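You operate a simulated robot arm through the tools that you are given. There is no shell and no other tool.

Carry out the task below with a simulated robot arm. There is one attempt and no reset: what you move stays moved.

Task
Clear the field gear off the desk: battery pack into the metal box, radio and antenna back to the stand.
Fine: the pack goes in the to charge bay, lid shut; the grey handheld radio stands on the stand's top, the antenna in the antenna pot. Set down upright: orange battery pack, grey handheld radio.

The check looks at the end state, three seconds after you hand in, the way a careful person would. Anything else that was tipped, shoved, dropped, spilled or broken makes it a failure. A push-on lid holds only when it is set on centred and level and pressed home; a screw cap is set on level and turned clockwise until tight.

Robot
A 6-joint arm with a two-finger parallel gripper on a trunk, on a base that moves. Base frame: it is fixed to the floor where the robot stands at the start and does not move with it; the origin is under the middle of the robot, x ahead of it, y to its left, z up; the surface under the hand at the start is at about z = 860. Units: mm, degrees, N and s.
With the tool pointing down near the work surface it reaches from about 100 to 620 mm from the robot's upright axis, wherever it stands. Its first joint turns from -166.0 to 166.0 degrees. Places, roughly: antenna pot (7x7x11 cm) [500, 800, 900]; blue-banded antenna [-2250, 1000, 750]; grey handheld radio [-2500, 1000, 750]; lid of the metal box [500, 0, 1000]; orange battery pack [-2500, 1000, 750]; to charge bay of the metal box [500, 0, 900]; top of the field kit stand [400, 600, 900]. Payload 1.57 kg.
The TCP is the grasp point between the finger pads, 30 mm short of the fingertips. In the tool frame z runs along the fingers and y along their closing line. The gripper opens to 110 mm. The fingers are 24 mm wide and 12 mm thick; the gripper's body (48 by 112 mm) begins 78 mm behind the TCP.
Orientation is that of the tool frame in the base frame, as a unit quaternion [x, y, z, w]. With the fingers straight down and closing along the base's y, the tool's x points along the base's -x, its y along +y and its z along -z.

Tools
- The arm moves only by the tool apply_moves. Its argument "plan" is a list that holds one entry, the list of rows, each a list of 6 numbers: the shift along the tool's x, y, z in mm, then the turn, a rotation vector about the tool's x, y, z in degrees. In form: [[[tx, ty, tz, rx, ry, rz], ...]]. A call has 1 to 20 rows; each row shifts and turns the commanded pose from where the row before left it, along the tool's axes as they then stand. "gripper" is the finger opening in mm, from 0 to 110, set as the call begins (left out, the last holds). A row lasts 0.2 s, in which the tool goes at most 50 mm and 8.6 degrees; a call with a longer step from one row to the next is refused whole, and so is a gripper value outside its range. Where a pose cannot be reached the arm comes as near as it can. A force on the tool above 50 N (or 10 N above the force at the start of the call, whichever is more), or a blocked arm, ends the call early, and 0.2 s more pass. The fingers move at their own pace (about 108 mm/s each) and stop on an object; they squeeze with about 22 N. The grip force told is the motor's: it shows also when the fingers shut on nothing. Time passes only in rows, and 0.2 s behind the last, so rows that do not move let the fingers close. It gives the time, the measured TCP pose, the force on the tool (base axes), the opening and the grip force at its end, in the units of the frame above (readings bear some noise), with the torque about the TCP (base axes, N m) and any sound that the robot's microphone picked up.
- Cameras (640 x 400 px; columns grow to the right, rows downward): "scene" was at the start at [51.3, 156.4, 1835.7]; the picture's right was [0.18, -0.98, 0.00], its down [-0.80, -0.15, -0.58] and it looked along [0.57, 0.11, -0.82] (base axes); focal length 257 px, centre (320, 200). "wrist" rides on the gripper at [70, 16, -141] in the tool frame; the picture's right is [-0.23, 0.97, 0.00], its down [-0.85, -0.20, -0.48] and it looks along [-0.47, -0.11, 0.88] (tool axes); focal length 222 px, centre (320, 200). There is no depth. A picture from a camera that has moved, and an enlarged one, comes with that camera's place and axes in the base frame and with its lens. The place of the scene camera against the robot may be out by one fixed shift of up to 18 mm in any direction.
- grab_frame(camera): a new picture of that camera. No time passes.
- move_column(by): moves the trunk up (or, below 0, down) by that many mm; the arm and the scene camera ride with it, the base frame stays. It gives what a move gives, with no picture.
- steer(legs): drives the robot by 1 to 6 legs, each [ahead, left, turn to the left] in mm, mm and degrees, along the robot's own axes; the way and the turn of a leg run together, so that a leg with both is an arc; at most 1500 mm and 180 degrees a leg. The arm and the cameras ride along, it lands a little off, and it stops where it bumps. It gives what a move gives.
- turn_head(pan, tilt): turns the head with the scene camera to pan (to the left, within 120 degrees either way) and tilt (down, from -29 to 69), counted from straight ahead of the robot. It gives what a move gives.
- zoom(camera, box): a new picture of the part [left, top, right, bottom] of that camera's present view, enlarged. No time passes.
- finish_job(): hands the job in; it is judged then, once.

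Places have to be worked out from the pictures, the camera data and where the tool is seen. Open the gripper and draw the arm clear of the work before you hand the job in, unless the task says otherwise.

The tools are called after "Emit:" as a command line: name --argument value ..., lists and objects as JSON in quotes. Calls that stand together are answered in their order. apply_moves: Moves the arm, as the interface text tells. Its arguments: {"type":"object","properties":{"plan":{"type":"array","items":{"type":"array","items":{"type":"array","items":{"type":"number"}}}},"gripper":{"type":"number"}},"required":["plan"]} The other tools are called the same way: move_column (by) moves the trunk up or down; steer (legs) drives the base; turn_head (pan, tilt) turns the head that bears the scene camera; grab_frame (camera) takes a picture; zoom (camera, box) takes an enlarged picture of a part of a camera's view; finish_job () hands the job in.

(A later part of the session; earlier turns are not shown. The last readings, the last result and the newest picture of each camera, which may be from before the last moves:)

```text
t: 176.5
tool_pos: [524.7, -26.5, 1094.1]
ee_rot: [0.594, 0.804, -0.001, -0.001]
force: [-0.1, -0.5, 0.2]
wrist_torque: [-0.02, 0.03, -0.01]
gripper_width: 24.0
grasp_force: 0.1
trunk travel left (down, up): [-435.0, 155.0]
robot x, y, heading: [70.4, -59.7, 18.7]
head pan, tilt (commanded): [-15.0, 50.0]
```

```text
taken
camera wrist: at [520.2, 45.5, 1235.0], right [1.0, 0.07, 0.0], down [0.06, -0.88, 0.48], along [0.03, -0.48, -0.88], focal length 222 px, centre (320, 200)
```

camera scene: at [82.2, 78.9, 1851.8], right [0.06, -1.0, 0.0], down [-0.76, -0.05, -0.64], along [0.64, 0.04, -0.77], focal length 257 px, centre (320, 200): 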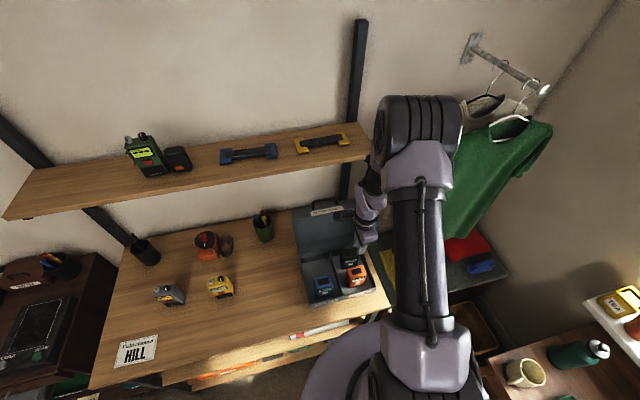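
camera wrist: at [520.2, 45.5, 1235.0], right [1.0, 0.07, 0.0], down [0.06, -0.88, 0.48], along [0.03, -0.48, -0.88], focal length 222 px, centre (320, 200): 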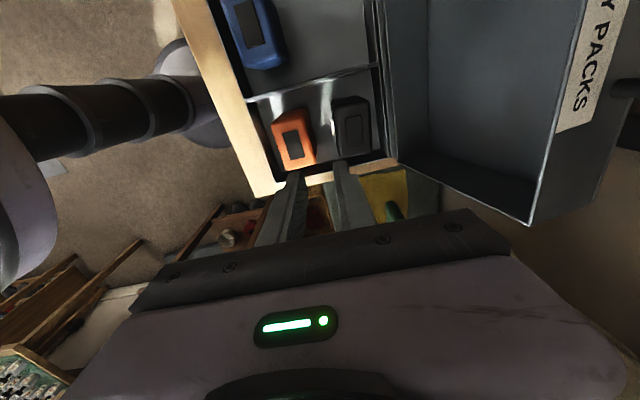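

Clearances are good. I raise and shift left to the handle's mid-plane, then tilt progressively to the pre-grasp pose in front of the open lid's handle.

Emit:
apply_moves --plan '[[[0, 0, -26.5, 0, 0, 0], [12, 0, -26.5, 0, 0, 0], [20, 0, -26.5, 0, 0, 0], [20, 0, -26.5, 0, 0, 0], [20, 0, 0, 0, 0, 0], [0, 0, 0, 0, 0, 0]]]'

Emit:
apply_moves --plan '[[[0, 16.7, -1.3, -7.77, 0, 0], [0, 16.7, 1.0, -7.77, 0, 0], [0, 16.4, 3.2, -7.77, 0, 0], [0, 15.9, 5.4, -7.77, 0, 0], [0, 15.0, 7.5, -7.77, 0, 0], [0, 13.8, 9.5, -7.77, 0, 0], [0, 0, 0, 0, 0, 0]]]'

Emit:
grab_frame --camera "wrist"

Emit:
grab_frame --camera "scene"

```text
t: 177.9
tool_pos: [503.5, 42.8, 1201.2]
ee_rot: [0.593, 0.805, 0.0, -0.001]
force: [0.1, 0.6, -1.0]
wrist_torque: [0.02, -0.03, 0.02]
gripper_width: 24.0
grasp_force: 0.0
trunk travel left (down, up): [-435.0, 155.0]
robot x, y, heading: [68.4, -55.0, 18.7]
head pan, tilt (commanded): [-15.0, 50.0]
```

```text
t: 179.5
tool_pos: [580.0, 45.0, 1198.2]
ee_rot: [0.57, 0.765, 0.216, 0.207]
force: [-0.3, -0.3, 0.7]
wrist_torque: [-0.01, -0.04, 0.03]
gripper_width: 23.9
grasp_force: 0.0
out of reach, approached as far as the arm can: row 3, 4, 5
trunk travel left (down, up): [-435.0, 155.0]
robot x, y, heading: [70.1, -56.3, 19.2]
head pan, tilt (commanded): [-15.0, 50.0]
```

```text
taken
camera wrist: at [494.3, 103.7, 1317.7], right [0.82, 0.03, 0.57], down [-0.2, -0.92, 0.34], along [0.53, -0.39, -0.75], focal length 222 px, centre (320, 200)
```

wrist: 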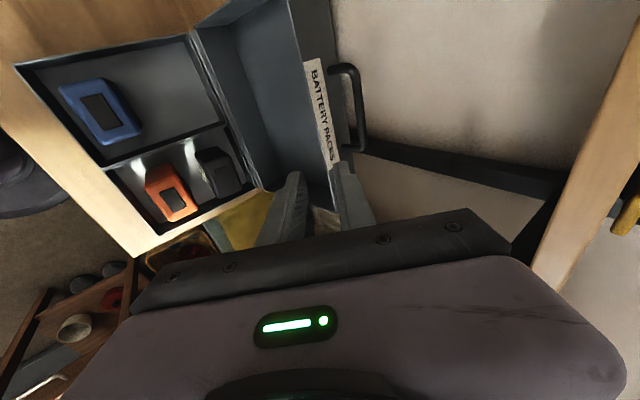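

```text
taken
camera scene: at [81.8, 78.9, 1851.8], right [0.06, -1.0, 0.0], down [-0.76, -0.05, -0.64], along [0.64, 0.04, -0.77], focal length 257 px, centre (320, 200)
```

scene: 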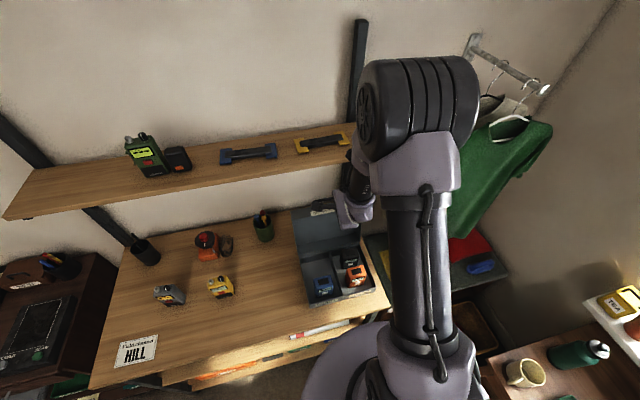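

Some intermediate rows were unreachable so the pose is off; I correct to the earlier pre-grasp pose (598.5,72.6,1207.8) with the matching orientation.

Emit:
apply_moves --plan '[[[10.5, 13.5, 2.6, -6, 2.2, 0.55], [10.5, 13.5, 2.6, -6, 2.2, 0.55], [0, 0, 0, 0, 0, 0]]]'

Emit:
grab_frame --camera "wrist"

```text
t: 180.3
tool_pos: [595.8, 72.6, 1209.2]
ee_rot: [0.544, 0.74, 0.319, 0.234]
force: [0.2, 0.2, 0.2]
wrist_torque: [-0.03, -0.03, 0.01]
gripper_width: 24.1
grasp_force: 0.1
trunk travel left (down, up): [-435.0, 155.0]
robot x, y, heading: [65.5, -55.3, 18.6]
head pan, tilt (commanded): [-15.0, 50.0]
```

```text
taken
camera wrist: at [488.9, 112.4, 1317.9], right [0.71, -0.02, 0.71], down [-0.21, -0.96, 0.18], along [0.68, -0.28, -0.68], focal length 222 px, centre (320, 200)
```

wrist: 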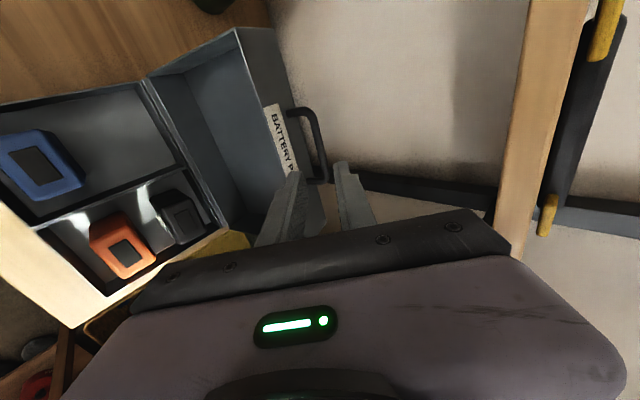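

The view matches the earlier release view; the handle lies right on the tool axis. I advance ~106 mm along the tool axis to straddle the bar and check.

Emit:
apply_moves --plan '[[[0, 0.2, 25, 0, 0, 0], [0, 0.2, 25, 0, 0, 0], [0, 0, 20, 0, 0, 0], [0, 0, 15, 0, 0, 0], [0, 0, 0, 0, 0, 0]]]'

Emit:
zoom --camera "wrist" --box '[220, 100, 420, 240]'

```text
t: 181.5
tool_pos: [655.1, 91.2, 1151.5]
ee_rot: [0.543, 0.741, 0.318, 0.234]
force: [0.4, -0.6, -0.7]
wrist_torque: [0.01, -0.02, 0.01]
gripper_width: 24.0
grasp_force: 0.1
trunk travel left (down, up): [-435.0, 155.0]
robot x, y, heading: [68.5, -53.3, 18.8]
head pan, tilt (commanded): [-15.0, 50.0]
```

```text
2.86 times, centred on (320, 170) of wrist
camera zoom: at [548.0, 130.7, 1259.7], right [0.71, -0.02, 0.71], down [-0.21, -0.96, 0.19], along [0.68, -0.28, -0.68], focal length 635 px, centre (320, 286)
```

zoom: 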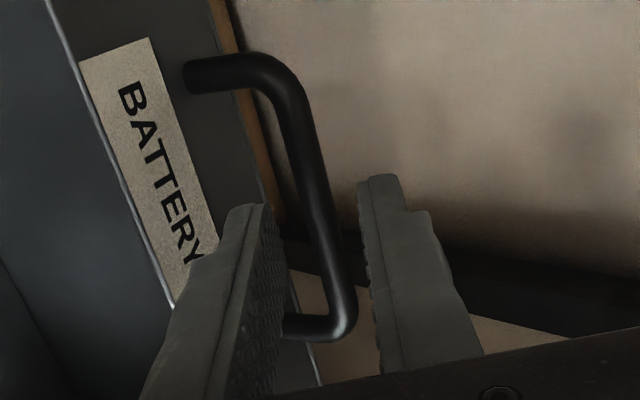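

The bar sits centred between the fingers. I advance the last 21 mm and close.

Emit:
apply_moves --plan '[[[0, 0, 11, 0, 0, 0], [0, -0.2, 10, 0, 0, 0], [0, 0, 0, 0, 0, 0]]]'

Emit:
apply_moves --plan '[[[0, 0, 0, 0, 0, 0], [0, 0, 0, 0, 0, 0], [0, 0, 0, 0, 0, 0]]]' --gripper 2

Emit:
zoom --camera "wrist" --box '[220, 100, 420, 240]'

```text
t: 182.3
tool_pos: [669.3, 95.0, 1138.1]
ee_rot: [0.544, 0.741, 0.318, 0.234]
force: [0.0, -0.4, 1.2]
wrist_torque: [0.02, -0.02, 0.01]
gripper_width: 23.8
grasp_force: 0.1
trunk travel left (down, up): [-435.0, 155.0]
robot x, y, heading: [70.7, -54.5, 18.5]
head pan, tilt (commanded): [-15.0, 50.0]
```

```text
t: 183.1
tool_pos: [669.5, 95.7, 1136.4]
ee_rot: [0.544, 0.741, 0.317, 0.234]
force: [-5.9, -2.0, -10.9]
wrist_torque: [-0.47, 0.1, 0.52]
gripper_width: 9.7
grasp_force: 28.5
trunk travel left (down, up): [-435.0, 155.0]
robot x, y, heading: [68.1, -53.8, 18.7]
head pan, tilt (commanded): [-15.0, 50.0]
```

```text
2.86 times, centred on (320, 170) of wrist
camera zoom: at [562.0, 135.0, 1244.5], right [0.71, -0.02, 0.71], down [-0.21, -0.96, 0.19], along [0.67, -0.28, -0.68], focal length 635 px, centre (320, 286)
```

zoom: 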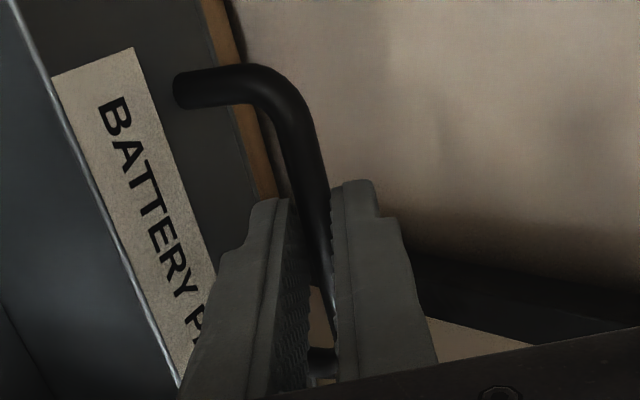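

The handle is gripped again. I reverse the arc, first bringing the lid forward from 102° back to about vertical.

Emit:
apply_moves --plan '[[[0, -3.1, -8.6, 1.15, 0, 0], [0, -3.1, -8.9, 1.15, 0, 0], [0, -4.2, -8.4, 1.15, 0, 0], [0, -4.2, -8.4, 1.15, 0, 0], [0, -5.2, -7.8, 1.15, 0, 0], [0, -5.2, -7.8, 1.15, 0, 0], [0, -6.2, -7.0, 1.15, 0, 0], [0, -6.2, -7.0, 1.15, 0, 0], [0, 0, 0, 0, 0, 0]]]'

Emit:
grab_frame --camera "wrist"

```text
t: 185.1
tool_pos: [604.8, 75.0, 1158.4]
ee_rot: [0.561, 0.763, 0.258, 0.19]
force: [0.3, -3.0, -18.0]
wrist_torque: [-0.73, 0.04, 0.34]
gripper_width: 9.8
grasp_force: 28.0
trunk travel left (down, up): [-435.0, 155.0]
robot x, y, heading: [69.9, -52.8, 18.3]
head pan, tilt (commanded): [-15.0, 50.0]
```

```text
taken
camera wrist: at [514.3, 119.4, 1279.9], right [0.81, 0.01, 0.59], down [-0.17, -0.95, 0.26], along [0.57, -0.31, -0.76], focal length 222 px, centre (320, 200)
```

wrist: 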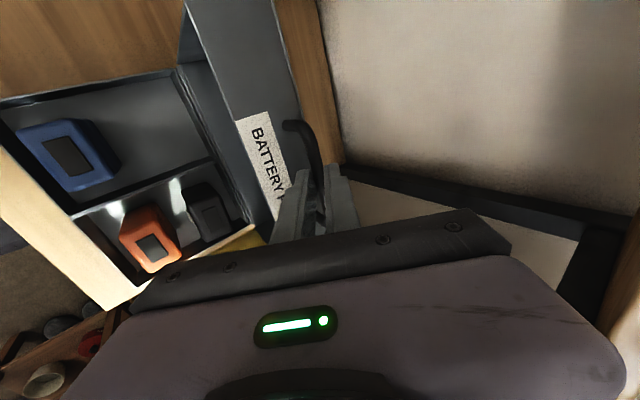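

The lid follows; an 18 N downward pull says my path is a few mm too high, so I correct 4 mm down and go on.

Emit:
apply_moves --plan '[[[0, -2.4, 3.2, 0, 0, 0], [0, -7.0, -6.2, 1.15, 0, 0], [0, -7.0, -6.2, 1.15, 0, 0], [0, -7.7, -5.1, 1.15, 0, 0], [0, -7.7, -5.1, 1.15, 0, 0], [0, -8.3, -4.1, 1.15, 0, 0], [0, -8.3, -4.1, 1.15, 0, 0], [0, 0, 0, 0, 0, 0]]]'

Emit:
grab_frame --camera "scene"

```text
t: 186.9
tool_pos: [548.3, 55.8, 1154.4]
ee_rot: [0.571, 0.778, 0.211, 0.156]
force: [0.7, -5.4, 5.3]
wrist_torque: [-0.45, -0.09, 0.54]
gripper_width: 9.8
grasp_force: 28.1
trunk travel left (down, up): [-435.0, 155.0]
robot x, y, heading: [67.8, -52.3, 18.5]
head pan, tilt (commanded): [-15.0, 50.0]
```

```text
taken
camera scene: at [81.6, 77.7, 1851.8], right [0.06, -1.0, 0.0], down [-0.76, -0.05, -0.64], along [0.64, 0.04, -0.77], focal length 257 px, centre (320, 200)
```

scene: 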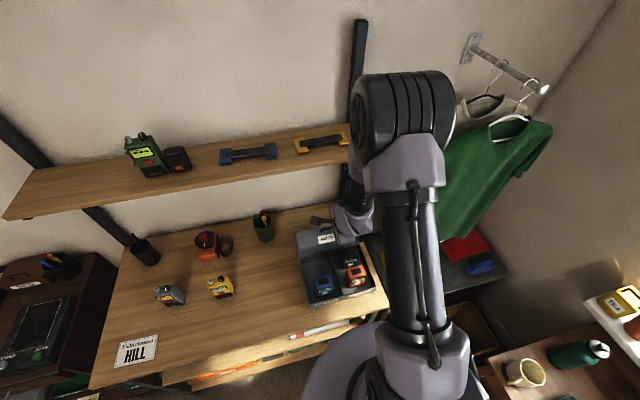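

Good tracking (α≈100° on my table, small forces). I continue lowering the lid to about 45°.

Emit:
apply_moves --plan '[[[0, -8.3, -3.5, 1.15, 0, 0], [0, -8.8, -3.0, 1.15, 0, 0], [0, -9.1, -1.8, 1.15, 0, 0], [0, -9.1, -1.8, 1.15, 0, 0], [0, -9.2, -0.6, 1.15, 0, 0], [0, -9.2, -0.6, 1.15, 0, 0], [0, -9.2, 0.7, 1.15, 0, 0], [0, -9.2, 0.7, 1.15, 0, 0], [0, -9.0, 1.9, 1.15, 0, 0], [0, -9.0, 1.9, 1.15, 0, 0], [0, 0, 0, 0, 0, 0]]]'

Emit:
grab_frame --camera "scene"

```text
t: 189.3
tool_pos: [468.3, 31.8, 1121.4]
ee_rot: [0.584, 0.795, 0.133, 0.097]
force: [3.2, -8.8, -1.5]
wrist_torque: [-0.39, -0.08, 0.14]
gripper_width: 9.6
grasp_force: 28.5
trunk travel left (down, up): [-435.0, 155.0]
robot x, y, heading: [69.5, -55.5, 18.4]
head pan, tilt (commanded): [-15.0, 50.0]
```

```text
taken
camera scene: at [83.0, 77.2, 1851.9], right [0.06, -1.0, 0.0], down [-0.76, -0.05, -0.64], along [0.64, 0.04, -0.77], focal length 257 px, centre (320, 200)
```

scene: 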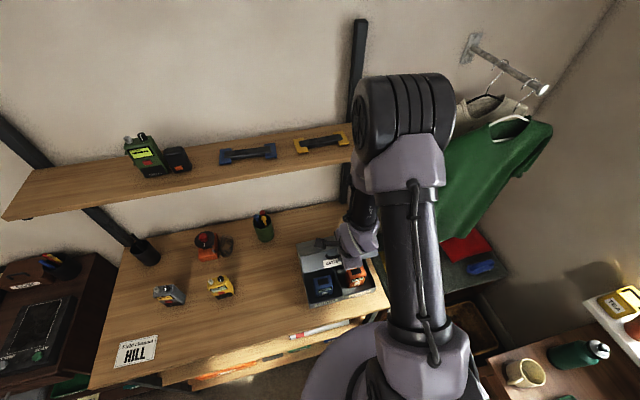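

On track (α≈125°). I continue to lower to about 22° open.

Emit:
apply_moves --plan '[[[0, -8.7, 3.1, 1.15, 0, 0], [0, -8.7, 3.1, 1.15, 0, 0], [0, -8.3, 4.2, 1.15, 0, 0], [0, -8.3, 4.2, 1.15, 0, 0], [0, -7.7, 5.3, 1.15, 0, 0], [0, -7.7, 5.3, 1.15, 0, 0], [0, -7.0, 6.2, 1.15, 0, 0], [0, -7.0, 6.2, 1.15, 0, 0], [0, -6.1, 7.1, 1.15, 0, 0], [0, -6.1, 7.1, 1.15, 0, 0], [0, 0, 0, 0, 0, 0]]]'

Emit:
grab_frame --camera "scene"

Emit:
grab_frame --camera "wrist"

```text
t: 191.7
tool_pos: [409.1, 13.5, 1051.0]
ee_rot: [0.591, 0.804, 0.052, 0.038]
force: [0.7, -2.7, -1.5]
wrist_torque: [0.2, 0.08, -0.1]
gripper_width: 9.6
grasp_force: 28.3
trunk travel left (down, up): [-435.0, 155.0]
robot x, y, heading: [68.4, -52.0, 18.7]
head pan, tilt (commanded): [-15.0, 50.0]
```

```text
taken
camera scene: at [82.5, 78.3, 1851.8], right [0.06, -1.0, 0.0], down [-0.76, -0.05, -0.64], along [0.64, 0.04, -0.77], focal length 257 px, centre (320, 200)
```

scene: 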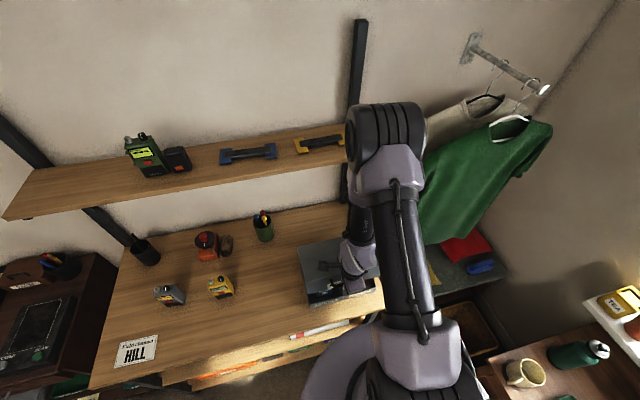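

```text
taken
camera wrist: at [387.7, 79.8, 1192.8], right [0.99, 0.07, 0.13], down [0.01, -0.89, 0.45], along [0.14, -0.44, -0.88], focal length 222 px, centre (320, 200)
```

wrist: 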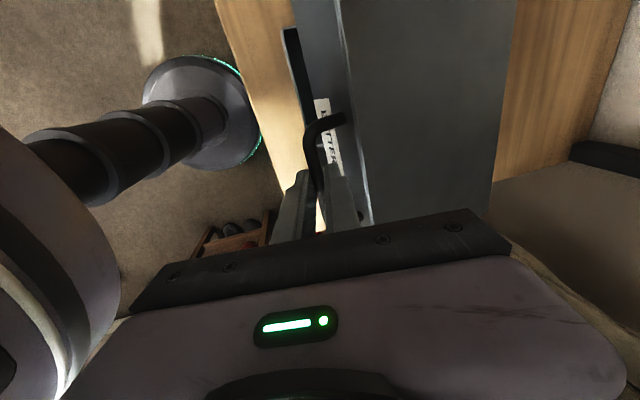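

Still on track (≈22°). I lower to ~7° open.

Emit:
apply_moves --plan '[[[0, -5.2, 7.9, 1.15, 0, 0], [0, -5.2, 7.9, 1.15, 0, 0], [0, -4.1, 8.5, 1.15, 0, 0], [0, -4.1, 8.5, 1.15, 0, 0], [0, -3.0, 9.0, 1.15, 0, 0], [0, -3.0, 9.0, 1.15, 0, 0], [0, 0, 0, 0, 0, 0]]]'

Emit:
zoom --camera "scene" --box '[280, 220, 420, 320]'

```text
t: 193.3
tool_pos: [390.1, 8.2, 999.1]
ee_rot: [0.592, 0.806, 0.004, 0.002]
force: [0.7, -4.6, -2.2]
wrist_torque: [-0.05, -0.02, -0.27]
gripper_width: 9.7
grasp_force: 27.9
trunk travel left (down, up): [-435.0, 155.0]
robot x, y, heading: [70.2, -55.9, 18.4]
head pan, tilt (commanded): [-15.0, 50.0]
```

```text
4.00 times, centred on (350, 270) of scene
camera zoom: at [82.3, 78.0, 1851.9], right [0.06, -1.0, 0.0], down [-0.76, -0.05, -0.64], along [0.64, 0.04, -0.77], focal length 1029 px, centre (200, -80)
```

zoom: 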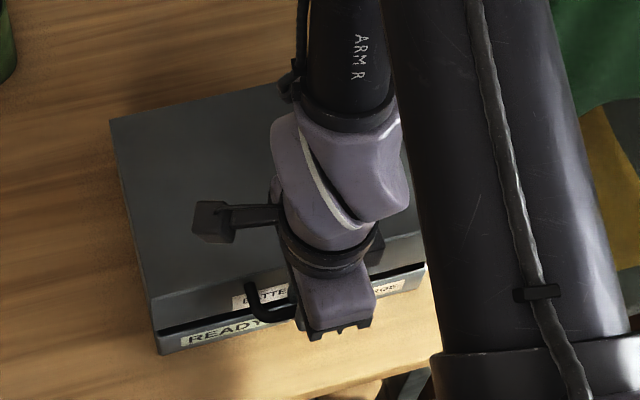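

The gap is ~25 mm at the handle. I lower gently the rest of the way and watch the force at closure.

Emit:
apply_moves --plan '[[[0, -1.2, 5, 0, 0, 0], [0, -1.1, 5, 0, 0, 0], [0, -1.0, 5, 0, 0, 0], [0, -0.9, 5, 0, 0, 0], [0, 0, 0, 0, 0, 0]]]'

Emit:
apply_moves --plan '[[[0, -0.5, 3, 0, 0, 0], [0, 0, 0, 0, 0, 0]]]'

Emit:
apply_moves --plan '[[[0, -0.3, 2.5, 0, 0, 0], [0, 0, 0, 0, 0, 0]]]'

Emit:
zoom --camera "scene" --box '[280, 220, 420, 320]'

```text
t: 194.5
tool_pos: [385.4, 6.3, 978.9]
ee_rot: [0.593, 0.806, 0.003, 0.002]
force: [-5.3, -9.6, -1.2]
wrist_torque: [-0.41, 0.01, -0.25]
gripper_width: 10.1
grasp_force: 27.9
trunk travel left (down, up): [-435.0, 155.0]
robot x, y, heading: [67.7, -57.0, 18.8]
head pan, tilt (commanded): [-15.0, 50.0]
```

```text
t: 195.1
tool_pos: [383.9, 5.7, 975.9]
ee_rot: [0.592, 0.806, 0.004, 0.003]
force: [-6.7, -9.3, -0.8]
wrist_torque: [-0.03, 0.24, -0.26]
gripper_width: 9.5
grasp_force: 28.0
trunk travel left (down, up): [-435.0, 155.0]
robot x, y, heading: [69.2, -59.3, 19.0]
head pan, tilt (commanded): [-15.0, 50.0]
```

```text
t: 195.7
tool_pos: [384.6, 5.1, 974.2]
ee_rot: [0.593, 0.805, 0.003, 0.003]
force: [-9.5, -10.8, 0.2]
wrist_torque: [-0.19, 0.2, -0.26]
gripper_width: 9.4
grasp_force: 28.3
trunk travel left (down, up): [-435.0, 155.0]
robot x, y, heading: [69.3, -54.8, 18.7]
head pan, tilt (commanded): [-15.0, 50.0]
```

```text
4.00 times, centred on (350, 270) of scene
camera zoom: at [80.7, 77.1, 1851.9], right [0.06, -1.0, 0.0], down [-0.76, -0.05, -0.64], along [0.64, 0.04, -0.77], focal length 1029 px, centre (200, -80)
```

zoom: 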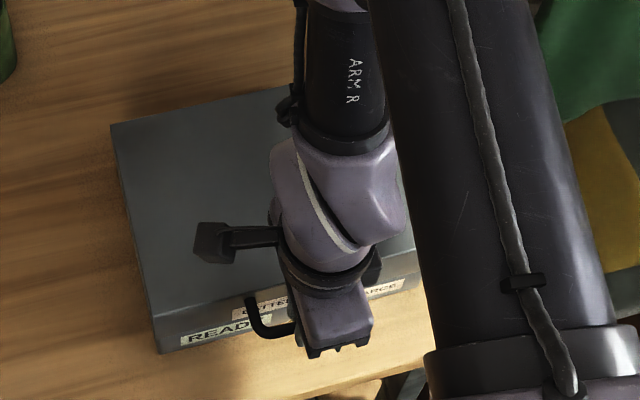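

Nearly closed (z=974, closed reference 973). I relieve the sideways pull by shifting toward it, then press down lightly.

Emit:
apply_moves --plan '[[[-1.5, -2.0, 0, 0, 0, 0], [0, 0, 0, 0, 0, 0]]]'

Emit:
apply_moves --plan '[[[0, 0, 2, 0, 0, 0], [0, 0, 0, 0, 0, 0]]]'

Emit:
apply_moves --plan '[[[0, 0, 2, 0, 0, 0], [0, 0, 0, 0, 0, 0]]]'

```text
t: 196.3
tool_pos: [384.0, 5.1, 973.6]
ee_rot: [0.592, 0.806, 0.003, 0.004]
force: [-4.3, 8.1, -1.4]
wrist_torque: [0.82, 0.24, -0.31]
gripper_width: 9.5
grasp_force: 27.9
trunk travel left (down, up): [-435.0, 155.0]
robot x, y, heading: [70.1, -53.6, 18.6]
head pan, tilt (commanded): [-15.0, 50.0]
```

```text
t: 196.9
tool_pos: [385.1, 5.6, 971.3]
ee_rot: [0.591, 0.806, 0.003, 0.004]
force: [-3.8, 11.7, -1.8]
wrist_torque: [0.62, 0.15, -0.28]
gripper_width: 9.7
grasp_force: 27.7
trunk travel left (down, up): [-435.0, 155.0]
robot x, y, heading: [67.6, -54.3, 19.0]
head pan, tilt (commanded): [-15.0, 50.0]
```

```text
t: 197.5
tool_pos: [383.9, 4.9, 969.8]
ee_rot: [0.592, 0.806, 0.004, 0.004]
force: [-0.6, 7.8, 17.3]
wrist_torque: [0.15, 0.01, -0.25]
gripper_width: 10.0
grasp_force: 28.3
trunk travel left (down, up): [-435.0, 155.0]
robot x, y, heading: [67.9, -56.1, 18.4]
head pan, tilt (commanded): [-15.0, 50.0]
```

Now the downward reaction rises to 17 N: the lid is seated shut. I open the fingers and withdraw straight up.

Emit:
apply_moves --plan '[[[0, 0, -1, 0, 0, 0], [0, 0, 0, 0, 0, 0]]]'

Emit:
apply_moves --plan '[[[0, 0, 0, 0, 0, 0], [0, 0, 0, 0, 0, 0]]]' --gripper 22

Emit:
apply_moves --plan '[[[0, 0, -10, 0, 0, 0], [0, 0, -20, 0, 0, 0], [0, 0, -30, 0, 0, 0], [0, 0, -35, 0, 0, 0], [0, 0, -35, 0, 0, 0], [0, 0, -35, 0, 0, 0], [0, 0, -30, 0, 0, 0], [0, 0, 0, 0, 0, 0]]]'

Emit:
zoom --camera "scene" --box '[280, 220, 420, 320]'

Emit:
grab_frame --camera "wrist"

```text
t: 198.1
tool_pos: [383.4, 3.7, 969.7]
ee_rot: [0.592, 0.806, 0.003, 0.003]
force: [0.1, 3.5, -2.3]
wrist_torque: [-0.5, -0.14, -0.24]
gripper_width: 9.5
grasp_force: 27.8
trunk travel left (down, up): [-435.0, 155.0]
robot x, y, heading: [70.2, -55.0, 18.5]
head pan, tilt (commanded): [-15.0, 50.0]
```

```text
t: 198.7
tool_pos: [385.5, 4.4, 972.0]
ee_rot: [0.592, 0.806, 0.004, 0.003]
force: [0.4, -0.9, 1.2]
wrist_torque: [-0.01, 0.0, -0.03]
gripper_width: 22.0
grasp_force: 0.0
trunk travel left (down, up): [-435.0, 155.0]
robot x, y, heading: [69.1, -55.8, 18.5]
head pan, tilt (commanded): [-15.0, 50.0]
```

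```text
t: 200.5
tool_pos: [382.4, 4.0, 1166.6]
ee_rot: [0.592, 0.806, 0.003, 0.003]
force: [0.0, 0.0, 0.1]
wrist_torque: [-0.07, 0.04, 0.0]
gripper_width: 22.1
grasp_force: 0.0
trunk travel left (down, up): [-435.0, 155.0]
robot x, y, heading: [70.9, -55.3, 18.6]
head pan, tilt (commanded): [-15.0, 50.0]
```

```text
4.00 times, centred on (350, 270) of scene
camera zoom: at [83.0, 79.0, 1851.7], right [0.06, -1.0, 0.0], down [-0.76, -0.05, -0.64], along [0.64, 0.04, -0.77], focal length 1029 px, centre (200, -80)
```

zoom: 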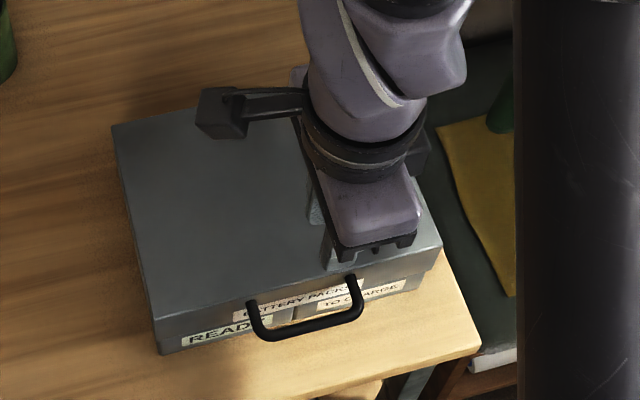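

```text
taken
camera wrist: at [376.2, 75.7, 1306.4], right [1.0, 0.07, 0.01], down [0.06, -0.88, 0.48], along [0.04, -0.48, -0.88], focal length 222 px, centre (320, 200)
```

wrist: 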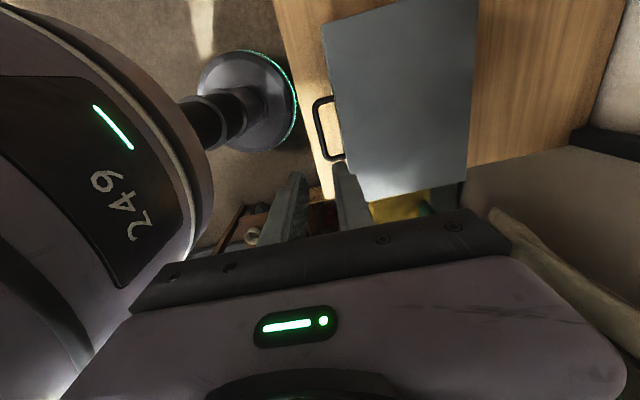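

The lid is shut and the box has not shifted. Now the antenna: I turn the tool back, and drive to the desk along a path that avoids the mat corner.

Emit:
apply_moves --plan '[[[0, 0, 0, 0, 0, -8.4], [0, 0, 0, 0, 0, -8.4], [0, 0, 0, 0, 0, -8.4], [0, 0, 0, 0, 0, -8.4], [0, 0, 0, 0, 0, -8.4], [0, 0, 0, 0, 0, -8.4], [0, 0, 0, 0, 0, -8.4], [0, 0, 0, 0, 0, -8.4], [0, 0, 0, 0, 0, -8.4], [0, 0, 0, 0, 0, -8.4], [0, 0, 0, 0, 0, 0]]]' --gripper 60

Emit:
steer --legs '[[-350, 0, 0], [0, 0, 90.2], [792, 320, 0], [511, 1196, 0]]'

Emit:
turn_head --pan 0 --tilt 50

Emit:
grab_frame --camera "scene"

Emit:
grab_frame --camera "wrist"

```text
t: 202.9
tool_pos: [381.9, 3.7, 1165.7]
ee_rot: [-0.1, 0.995, 0.001, 0.006]
force: [-0.5, 0.1, -0.5]
wrist_torque: [0.0, -0.03, 0.02]
gripper_width: 60.1
grasp_force: 0.0
trunk travel left (down, up): [-435.0, 155.0]
robot x, y, heading: [65.9, -53.3, 18.9]
head pan, tilt (commanded): [-15.0, 50.0]
```

```text
t: 219.2
tool_pos: [-2154.0, 920.4, 1166.3]
ee_rot: [0.77, -0.638, -0.004, -0.003]
force: [-0.6, 0.8, -0.8]
wrist_torque: [-0.02, 0.0, -0.02]
gripper_width: 60.0
grasp_force: 0.0
trunk travel left (down, up): [-435.0, 155.0]
robot x, y, heading: [-2101.0, 608.6, 108.1]
head pan, tilt (commanded): [-15.0, 50.0]
```

```text
t: 220.0
tool_pos: [-2154.6, 920.3, 1165.8]
ee_rot: [0.771, -0.637, -0.004, -0.004]
force: [-0.1, 0.6, 0.0]
wrist_torque: [-0.03, 0.0, -0.03]
gripper_width: 60.0
grasp_force: 0.0
trunk travel left (down, up): [-435.0, 155.0]
robot x, y, heading: [-2096.0, 604.7, 108.2]
head pan, tilt (commanded): [0.0, 50.0]
```

```text
taken
camera scene: at [-2249.1, 619.6, 1851.8], right [0.95, 0.31, 0.0], down [0.24, -0.73, -0.64], along [-0.2, 0.61, -0.77], focal length 257 px, centre (320, 200)
```

scene: 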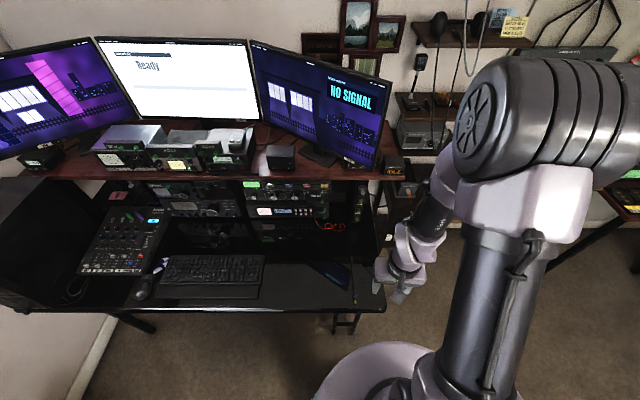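

```text
taken
camera wrist: at [-2156.4, 847.4, 1305.5], right [-1.0, 0.04, 0.0], down [0.04, 0.87, 0.49], along [0.02, 0.49, -0.87], focal length 222 px, centre (320, 200)
```

wrist: 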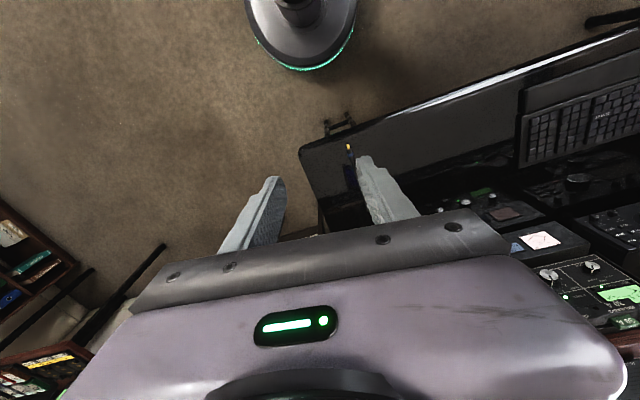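

I step the base to the grasp stance (axis ≈(-2165,721)), keeping clear of the desk leg, and view the antenna again.

Emit:
steer --legs '[[120, 28, 0.6]]'

Emit:
apply_moves --plan '[[[0, -30, 0, 0, 0, 0], [0, -30, 0, 0, 0, 0], [0, 0, 0, 0, 0, 0]]]'

Emit:
grab_frame --camera "wrist"

Emit:
grab_frame --camera "scene"

```text
t: 221.3
tool_pos: [-2220.7, 1022.9, 1165.1]
ee_rot: [0.773, -0.634, -0.003, -0.002]
force: [-0.3, 0.3, -0.1]
wrist_torque: [0.03, 0.0, 0.02]
gripper_width: 59.9
grasp_force: 0.1
trunk travel left (down, up): [-435.0, 155.0]
robot x, y, heading: [-2161.5, 709.6, 108.6]
head pan, tilt (commanded): [0.0, 50.0]
```

```text
t: 222.1
tool_pos: [-2163.6, 1033.1, 1165.7]
ee_rot: [0.773, -0.634, -0.004, -0.004]
force: [-0.5, -0.3, -0.1]
wrist_torque: [-0.01, -0.03, -0.01]
gripper_width: 60.0
grasp_force: 0.1
trunk travel left (down, up): [-435.0, 155.0]
robot x, y, heading: [-2167.7, 709.7, 108.8]
head pan, tilt (commanded): [0.0, 50.0]
```

```text
taken
camera wrist: at [-2164.1, 961.3, 1305.7], right [-1.0, 0.03, 0.0], down [0.03, 0.87, 0.49], along [0.01, 0.49, -0.87], focal length 222 px, centre (320, 200)
```

wrist: 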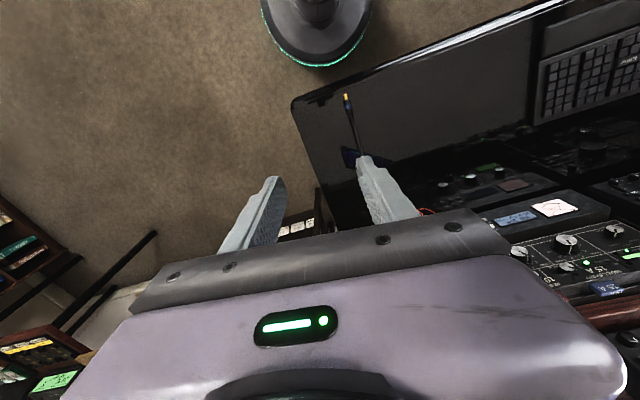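

```text
taken
camera scene: at [-2313.6, 720.6, 1851.8], right [0.95, 0.32, 0.0], down [0.25, -0.73, -0.64], along [-0.21, 0.61, -0.77], focal length 257 px, centre (320, 200)
```

scene: 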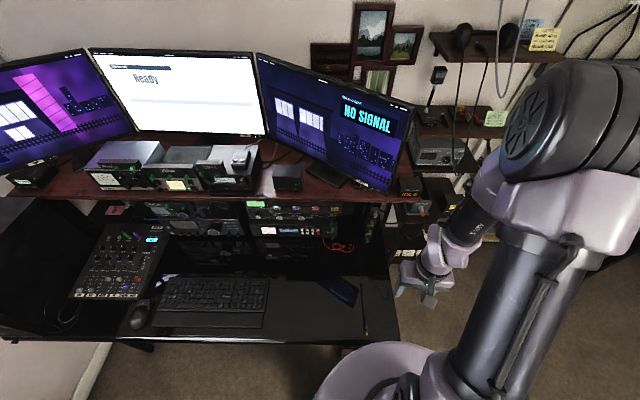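

I zoom both views on the antenna to re-measure its position.

Emit:
zoom --camera "wrist" --box '[280, 70, 440, 190]'

Emit:
zoom --camera "scene" --box '[310, 260, 420, 350]'

```text
3.33 times, centred on (360, 130) of wrist
camera zoom: at [-2164.1, 961.3, 1305.7], right [-1.0, 0.03, 0.0], down [0.03, 0.87, 0.49], along [0.01, 0.49, -0.87], focal length 740 px, centre (187, 433)
```

zoom: 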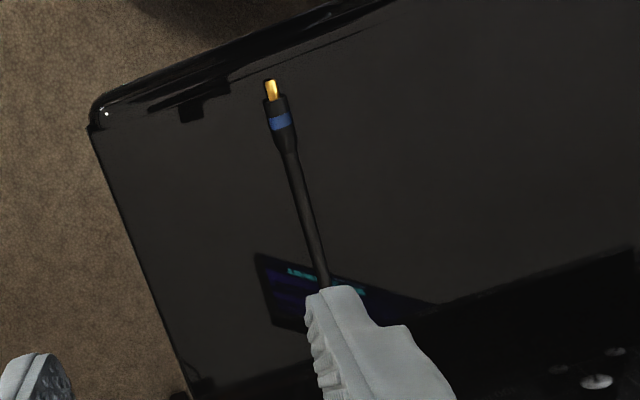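

```text
4.44 times, centred on (365, 305) of scene
camera zoom: at [-2313.6, 720.6, 1851.8], right [0.95, 0.32, 0.0], down [0.25, -0.73, -0.64], along [-0.21, 0.61, -0.77], focal length 1143 px, centre (120, -267)
```

zoom: 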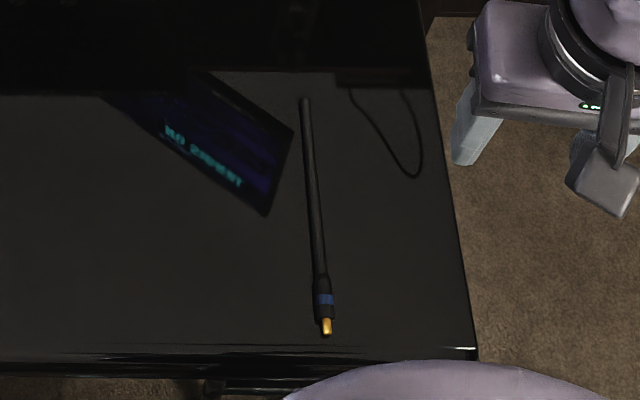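

Both views agree: antenna from gold tip (-2221.5,1004) to thin end (-2286,1197), lying along 108.5°. I'll grip at 150 mm from the gold tip, (-2269,1146). I align the tool, move over that point and lower the trunk.

Emit:
apply_moves --plan '[[[0, 0, 0, 0, 0.65, 0], [0, 0, 0, 0, 0, -7.2], [-35.2, 16.1, 0, 0, 0, 0], [-35.2, 16.1, 0, 0, 0, 0], [-35.2, 16.1, 0, 0, 0, 0], [-35.2, 16.1, 0, 0, 0, 0], [0, 0, 0, 0, 0, 0]]]' --gripper 44

Emit:
move_column --by -230

Emit:
grab_frame --camera "wrist"

Emit:
grab_frame --camera "scene"

```text
t: 223.7
tool_pos: [-2269.0, 1147.4, 1166.9]
ee_rot: [0.812, -0.583, 0.0, 0.001]
force: [0.8, 0.3, -0.2]
wrist_torque: [0.05, 0.04, -0.02]
gripper_width: 44.1
grasp_force: 0.1
trunk travel left (down, up): [-435.0, 155.0]
robot x, y, heading: [-2164.2, 707.2, 108.7]
head pan, tilt (commanded): [0.0, 50.0]
```

```text
t: 226.1
tool_pos: [-2268.8, 1146.8, 936.1]
ee_rot: [0.812, -0.584, 0.0, 0.001]
force: [0.5, -0.2, 0.4]
wrist_torque: [-0.03, -0.02, -0.02]
gripper_width: 43.8
grasp_force: 0.0
trunk travel left (down, up): [-205.0, 385.0]
robot x, y, heading: [-2162.8, 704.5, 108.7]
head pan, tilt (commanded): [0.0, 50.0]
```

```text
taken
camera wrist: at [-2261.7, 1076.7, 1076.9], right [-1.0, -0.09, 0.0], down [-0.08, 0.87, 0.48], along [-0.04, 0.48, -0.88], focal length 222 px, centre (320, 200)
```

wrist: 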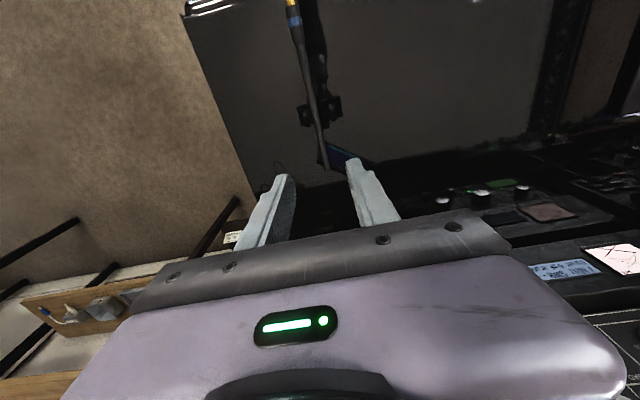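

```text
taken
camera scene: at [-2313.2, 721.1, 1621.9], right [0.95, 0.32, 0.0], down [0.25, -0.73, -0.64], along [-0.21, 0.61, -0.77], focal length 257 px, centre (320, 200)
```

scene: 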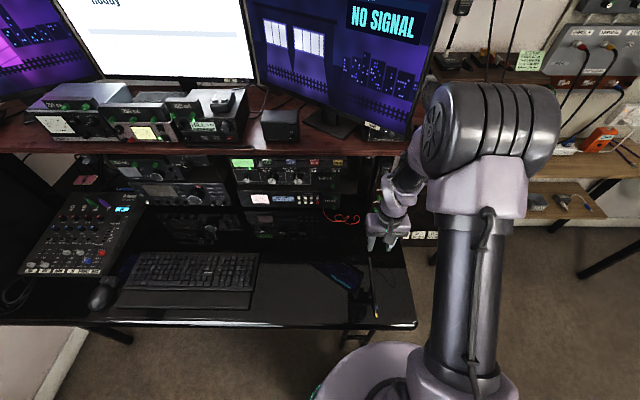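

The rod passes right below the TCP in the wrist view. I zoom to verify before descending.

Emit:
zoom --camera "wrist" --box '[260, 80, 400, 200]'

Emit:
zoom --camera "scene" --box '[320, 220, 430, 330]'

```text
3.33 times, centred on (330, 140) of wrist
camera zoom: at [-2261.7, 1076.7, 1076.9], right [-1.0, -0.09, 0.0], down [-0.08, 0.87, 0.48], along [-0.04, 0.48, -0.88], focal length 740 px, centre (287, 400)
```

zoom: 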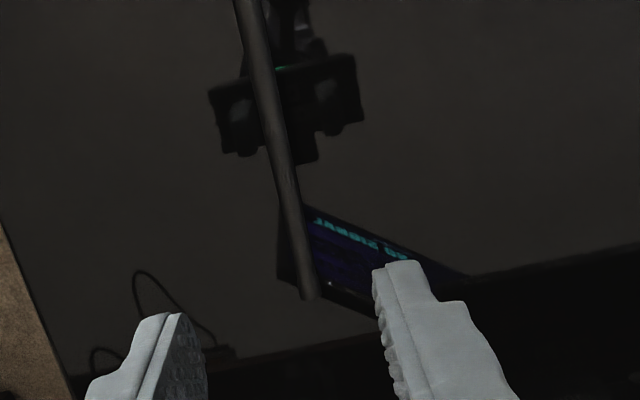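

```text
3.64 times, centred on (375, 275) of scene
camera zoom: at [-2313.2, 721.1, 1621.9], right [0.95, 0.32, 0.0], down [0.25, -0.73, -0.64], along [-0.21, 0.61, -0.77], focal length 935 px, centre (120, -73)
```

zoom: 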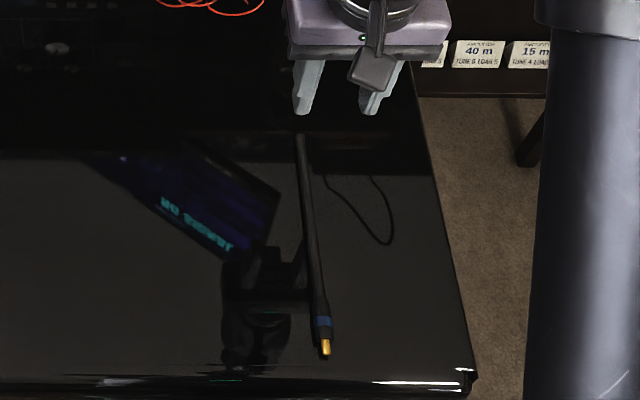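

Aligned within 1 mm. I descend to z≈790, then in small steps toward 783 watching for desk contact.

Emit:
apply_moves --plan '[[[0, 0, 40, 0, 0, 0], [0, 0, 40, 0, 0, 0], [0, 0, 35, 0, 0, 0], [0, 0, 20, 0, 0, 0], [0, 0, 10, 0, 0, 0], [0, 0, 0, 0, 0, 0]]]'

Emit:
zoom --camera "wrist" --box '[240, 80, 420, 220]'

Emit:
zoom --camera "scene" --box '[320, 220, 430, 330]'

```text
t: 227.5
tool_pos: [-2268.2, 1146.4, 791.5]
ee_rot: [0.812, -0.584, 0.001, 0.001]
force: [0.7, 0.8, 0.3]
wrist_torque: [0.02, -0.01, 0.0]
gripper_width: 44.0
grasp_force: 0.0
trunk travel left (down, up): [-205.0, 385.0]
robot x, y, heading: [-2161.7, 708.3, 108.9]
head pan, tilt (commanded): [0.0, 50.0]
```

```text
2.86 times, centred on (330, 150) of wrist
camera zoom: at [-2261.8, 1075.9, 931.7], right [-1.0, -0.09, 0.0], down [-0.08, 0.88, 0.48], along [-0.04, 0.47, -0.88], focal length 635 px, centre (291, 343)
```

zoom: 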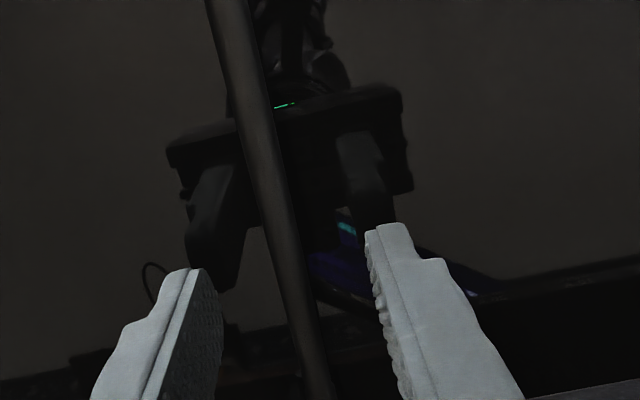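

```text
3.64 times, centred on (375, 275) of scene
camera zoom: at [-2313.2, 721.2, 1621.8], right [0.95, 0.32, 0.0], down [0.25, -0.73, -0.64], along [-0.21, 0.61, -0.77], focal length 935 px, centre (120, -73)
```

zoom: 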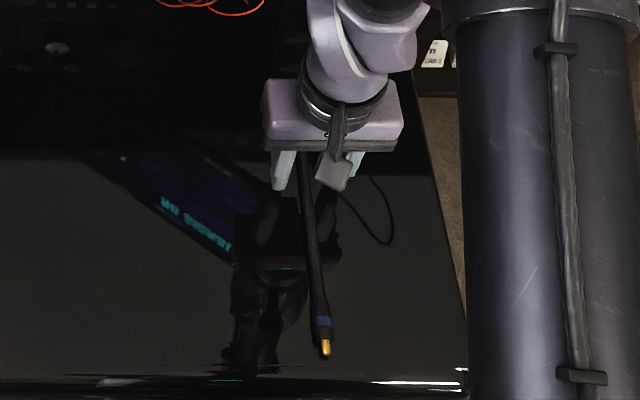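

The rod is centred between the fingers. I lower in 2 mm steps.

Emit:
apply_moves --plan '[[[0, 0, 3, 0, 0, 0], [0, 0, 2, 0, 0, 0], [0, 0, 0, 0, 0, 0]]]'

Emit:
apply_moves --plan '[[[0, 0, 2, 0, 0, 0], [0, 0, 0, 0, 0, 0]]]'

Emit:
apply_moves --plan '[[[0, 0, 1.5, 0, 0, 0], [0, 0, 0, 0, 0, 0]]]'

```text
t: 228.3
tool_pos: [-2270.4, 1145.7, 785.7]
ee_rot: [0.812, -0.584, 0.001, 0.001]
force: [0.5, -0.1, -0.4]
wrist_torque: [-0.02, 0.0, 0.01]
gripper_width: 44.1
grasp_force: 0.1
trunk travel left (down, up): [-205.0, 385.0]
robot x, y, heading: [-2162.3, 706.4, 108.6]
head pan, tilt (commanded): [0.0, 50.0]
```

```text
t: 228.9
tool_pos: [-2268.7, 1147.6, 784.8]
ee_rot: [0.812, -0.583, 0.0, 0.001]
force: [-0.3, 0.1, -0.8]
wrist_torque: [0.01, -0.02, -0.04]
gripper_width: 44.1
grasp_force: 0.0
trunk travel left (down, up): [-205.0, 385.0]
robot x, y, heading: [-2162.2, 707.9, 108.8]
head pan, tilt (commanded): [0.0, 50.0]
```

```text
t: 229.5
tool_pos: [-2268.3, 1147.4, 783.5]
ee_rot: [0.813, -0.583, 0.001, 0.0]
force: [0.0, 0.0, 0.1]
wrist_torque: [0.0, 0.02, -0.02]
gripper_width: 44.0
grasp_force: 0.1
trunk travel left (down, up): [-205.0, 385.0]
robot x, y, heading: [-2162.9, 708.5, 108.8]
head pan, tilt (commanded): [0.0, 50.0]
```

No desk contact at 783.5; one more mm down and close on the rod.

Emit:
apply_moves --plan '[[[0, 0, 1.2, 0, 0, 0], [0, 0, 0, 0, 0, 0]]]'

Emit:
apply_moves --plan '[[[0, 0, 0, 0, 0, 0], [0, 0, 0, 0, 0, 0], [0, 0, 0, 0, 0, 0]]]' --gripper 0

Emit:
zoom --camera "wrist" --box '[240, 80, 420, 220]'

```text
t: 230.1
tool_pos: [-2269.7, 1147.8, 780.9]
ee_rot: [0.812, -0.584, 0.0, 0.001]
force: [-0.9, -0.6, -0.6]
wrist_torque: [0.02, -0.02, -0.01]
gripper_width: 44.0
grasp_force: 0.1
trunk travel left (down, up): [-205.0, 385.0]
robot x, y, heading: [-2161.7, 708.8, 108.6]
head pan, tilt (commanded): [0.0, 50.0]
```

```text
t: 230.9
tool_pos: [-2269.2, 1147.0, 780.9]
ee_rot: [0.812, -0.583, 0.001, 0.0]
force: [3.7, 0.7, 1.9]
wrist_torque: [0.01, -0.15, 0.43]
gripper_width: 1.9
grasp_force: 22.0
trunk travel left (down, up): [-205.0, 385.0]
robot x, y, heading: [-2161.6, 711.5, 108.8]
head pan, tilt (commanded): [0.0, 50.0]
```

```text
2.86 times, centred on (330, 150) of wrist
camera zoom: at [-2261.6, 1076.5, 922.2], right [-1.0, -0.09, 0.0], down [-0.08, 0.87, 0.48], along [-0.04, 0.47, -0.88], focal length 635 px, centre (291, 343)
```

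zoom: 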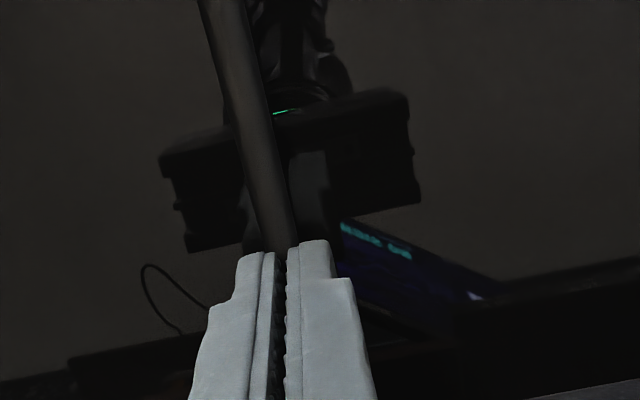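

The fingers closed to 1.9 mm — they passed over the top of the rod, so the desk is a bit lower than I assumed. I open again, check, and go lower until I feel the desk.

Emit:
apply_moves --plan '[[[0, 0, -3, 0, 0, 0], [0, 0, 0, 0, 0, 0], [0, 0, 0, 0, 0, 0]]]' --gripper 44

Emit:
zoom --camera "wrist" --box '[240, 80, 420, 220]'

Emit:
zoom --camera "scene" --box '[340, 240, 420, 310]'

```text
t: 231.7
tool_pos: [-2268.3, 1146.5, 784.3]
ee_rot: [0.812, -0.583, 0.001, 0.001]
force: [-0.8, -0.6, 0.8]
wrist_torque: [0.02, -0.02, 0.0]
gripper_width: 44.0
grasp_force: 0.0
trunk travel left (down, up): [-205.0, 385.0]
robot x, y, heading: [-2163.1, 707.0, 108.7]
head pan, tilt (commanded): [0.0, 50.0]
```

```text
2.86 times, centred on (330, 150) of wrist
camera zoom: at [-2261.5, 1076.6, 925.1], right [-1.0, -0.09, 0.0], down [-0.08, 0.87, 0.48], along [-0.04, 0.47, -0.88], focal length 635 px, centre (291, 343)
```

zoom: 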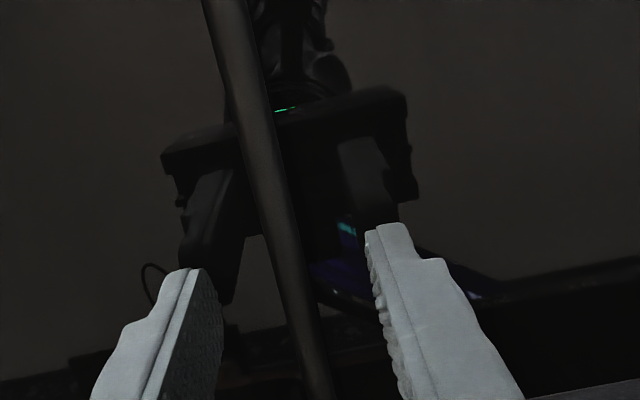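

```text
5.71 times, centred on (380, 275) of scene
camera zoom: at [-2313.2, 721.2, 1621.8], right [0.95, 0.32, 0.0], down [0.25, -0.73, -0.64], along [-0.21, 0.61, -0.77], focal length 1469 px, centre (-23, -229)
```

zoom: 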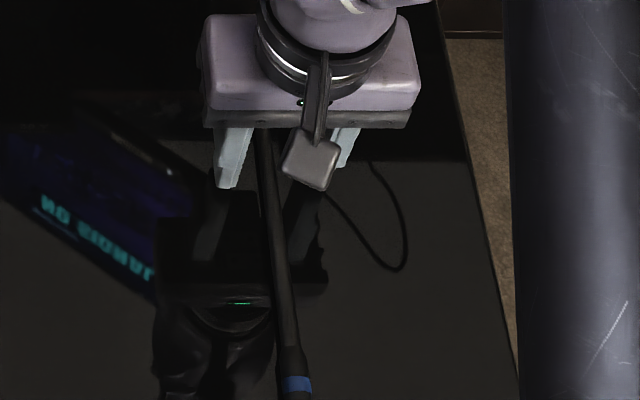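

The rod hasn't moved. The finger reflections suggest ~8 mm gap to the desk, so I go down in small steps until contact.

Emit:
apply_moves --plan '[[[0, 0, 3, 0, 0, 0], [0, 0, 2, 0, 0, 0], [0, 0, 0, 0, 0, 0]]]'

Emit:
apply_moves --plan '[[[0, 0, 1.5, 0, 0, 0], [0, 0, 0, 0, 0, 0]]]'

Emit:
apply_moves --plan '[[[0, 0, 1.5, 0, 0, 0], [0, 0, 0, 0, 0, 0]]]'

Emit:
zoom --camera "wrist" --box '[240, 80, 420, 220]'

```text
t: 232.5
tool_pos: [-2269.9, 1147.0, 780.0]
ee_rot: [0.812, -0.583, 0.0, 0.0]
force: [-0.1, 0.2, 13.7]
wrist_torque: [0.0, -0.01, 0.05]
gripper_width: 44.1
grasp_force: 0.0
trunk travel left (down, up): [-205.0, 385.0]
robot x, y, heading: [-2161.5, 708.3, 108.8]
head pan, tilt (commanded): [0.0, 50.0]
```

```text
t: 233.1
tool_pos: [-2269.5, 1147.0, 780.3]
ee_rot: [0.812, -0.583, -0.001, -0.002]
force: [-1.9, 3.1, 48.6]
wrist_torque: [-0.51, 0.06, -0.07]
gripper_width: 43.9
grasp_force: 0.0
trunk travel left (down, up): [-205.0, 385.0]
robot x, y, heading: [-2161.6, 710.8, 108.5]
head pan, tilt (commanded): [0.0, 50.0]
```

```text
t: 233.4
tool_pos: [-2268.7, 1146.9, 781.0]
ee_rot: [0.812, -0.583, -0.002, -0.001]
force: [2.3, -9.3, 34.9]
wrist_torque: [-0.75, 0.07, 0.39]
gripper_width: 43.8
grasp_force: 0.0
trunk travel left (down, up): [-205.0, 385.0]
robot x, y, heading: [-2160.0, 708.7, 108.8]
head pan, tilt (commanded): [0.0, 50.0]
stopped in row 1: the force on the tool passed its limit at 62 N (the readings are from after the stop); the commanded pose is now the measured one
```

```text
2.86 times, centred on (330, 150) of wrist
camera zoom: at [-2261.2, 1075.7, 920.1], right [-1.0, -0.09, 0.0], down [-0.08, 0.87, 0.48], along [-0.05, 0.48, -0.88], focal length 635 px, centre (291, 343)
```

zoom: 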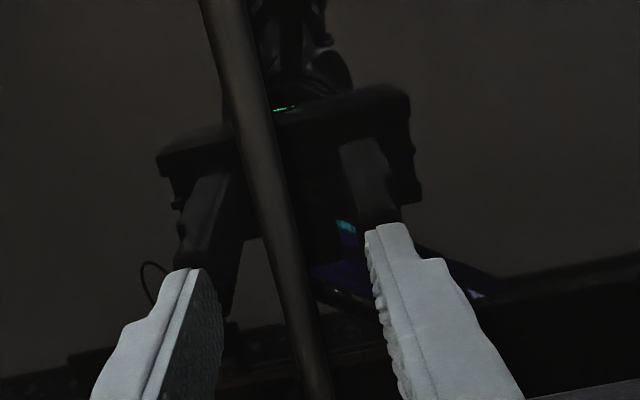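

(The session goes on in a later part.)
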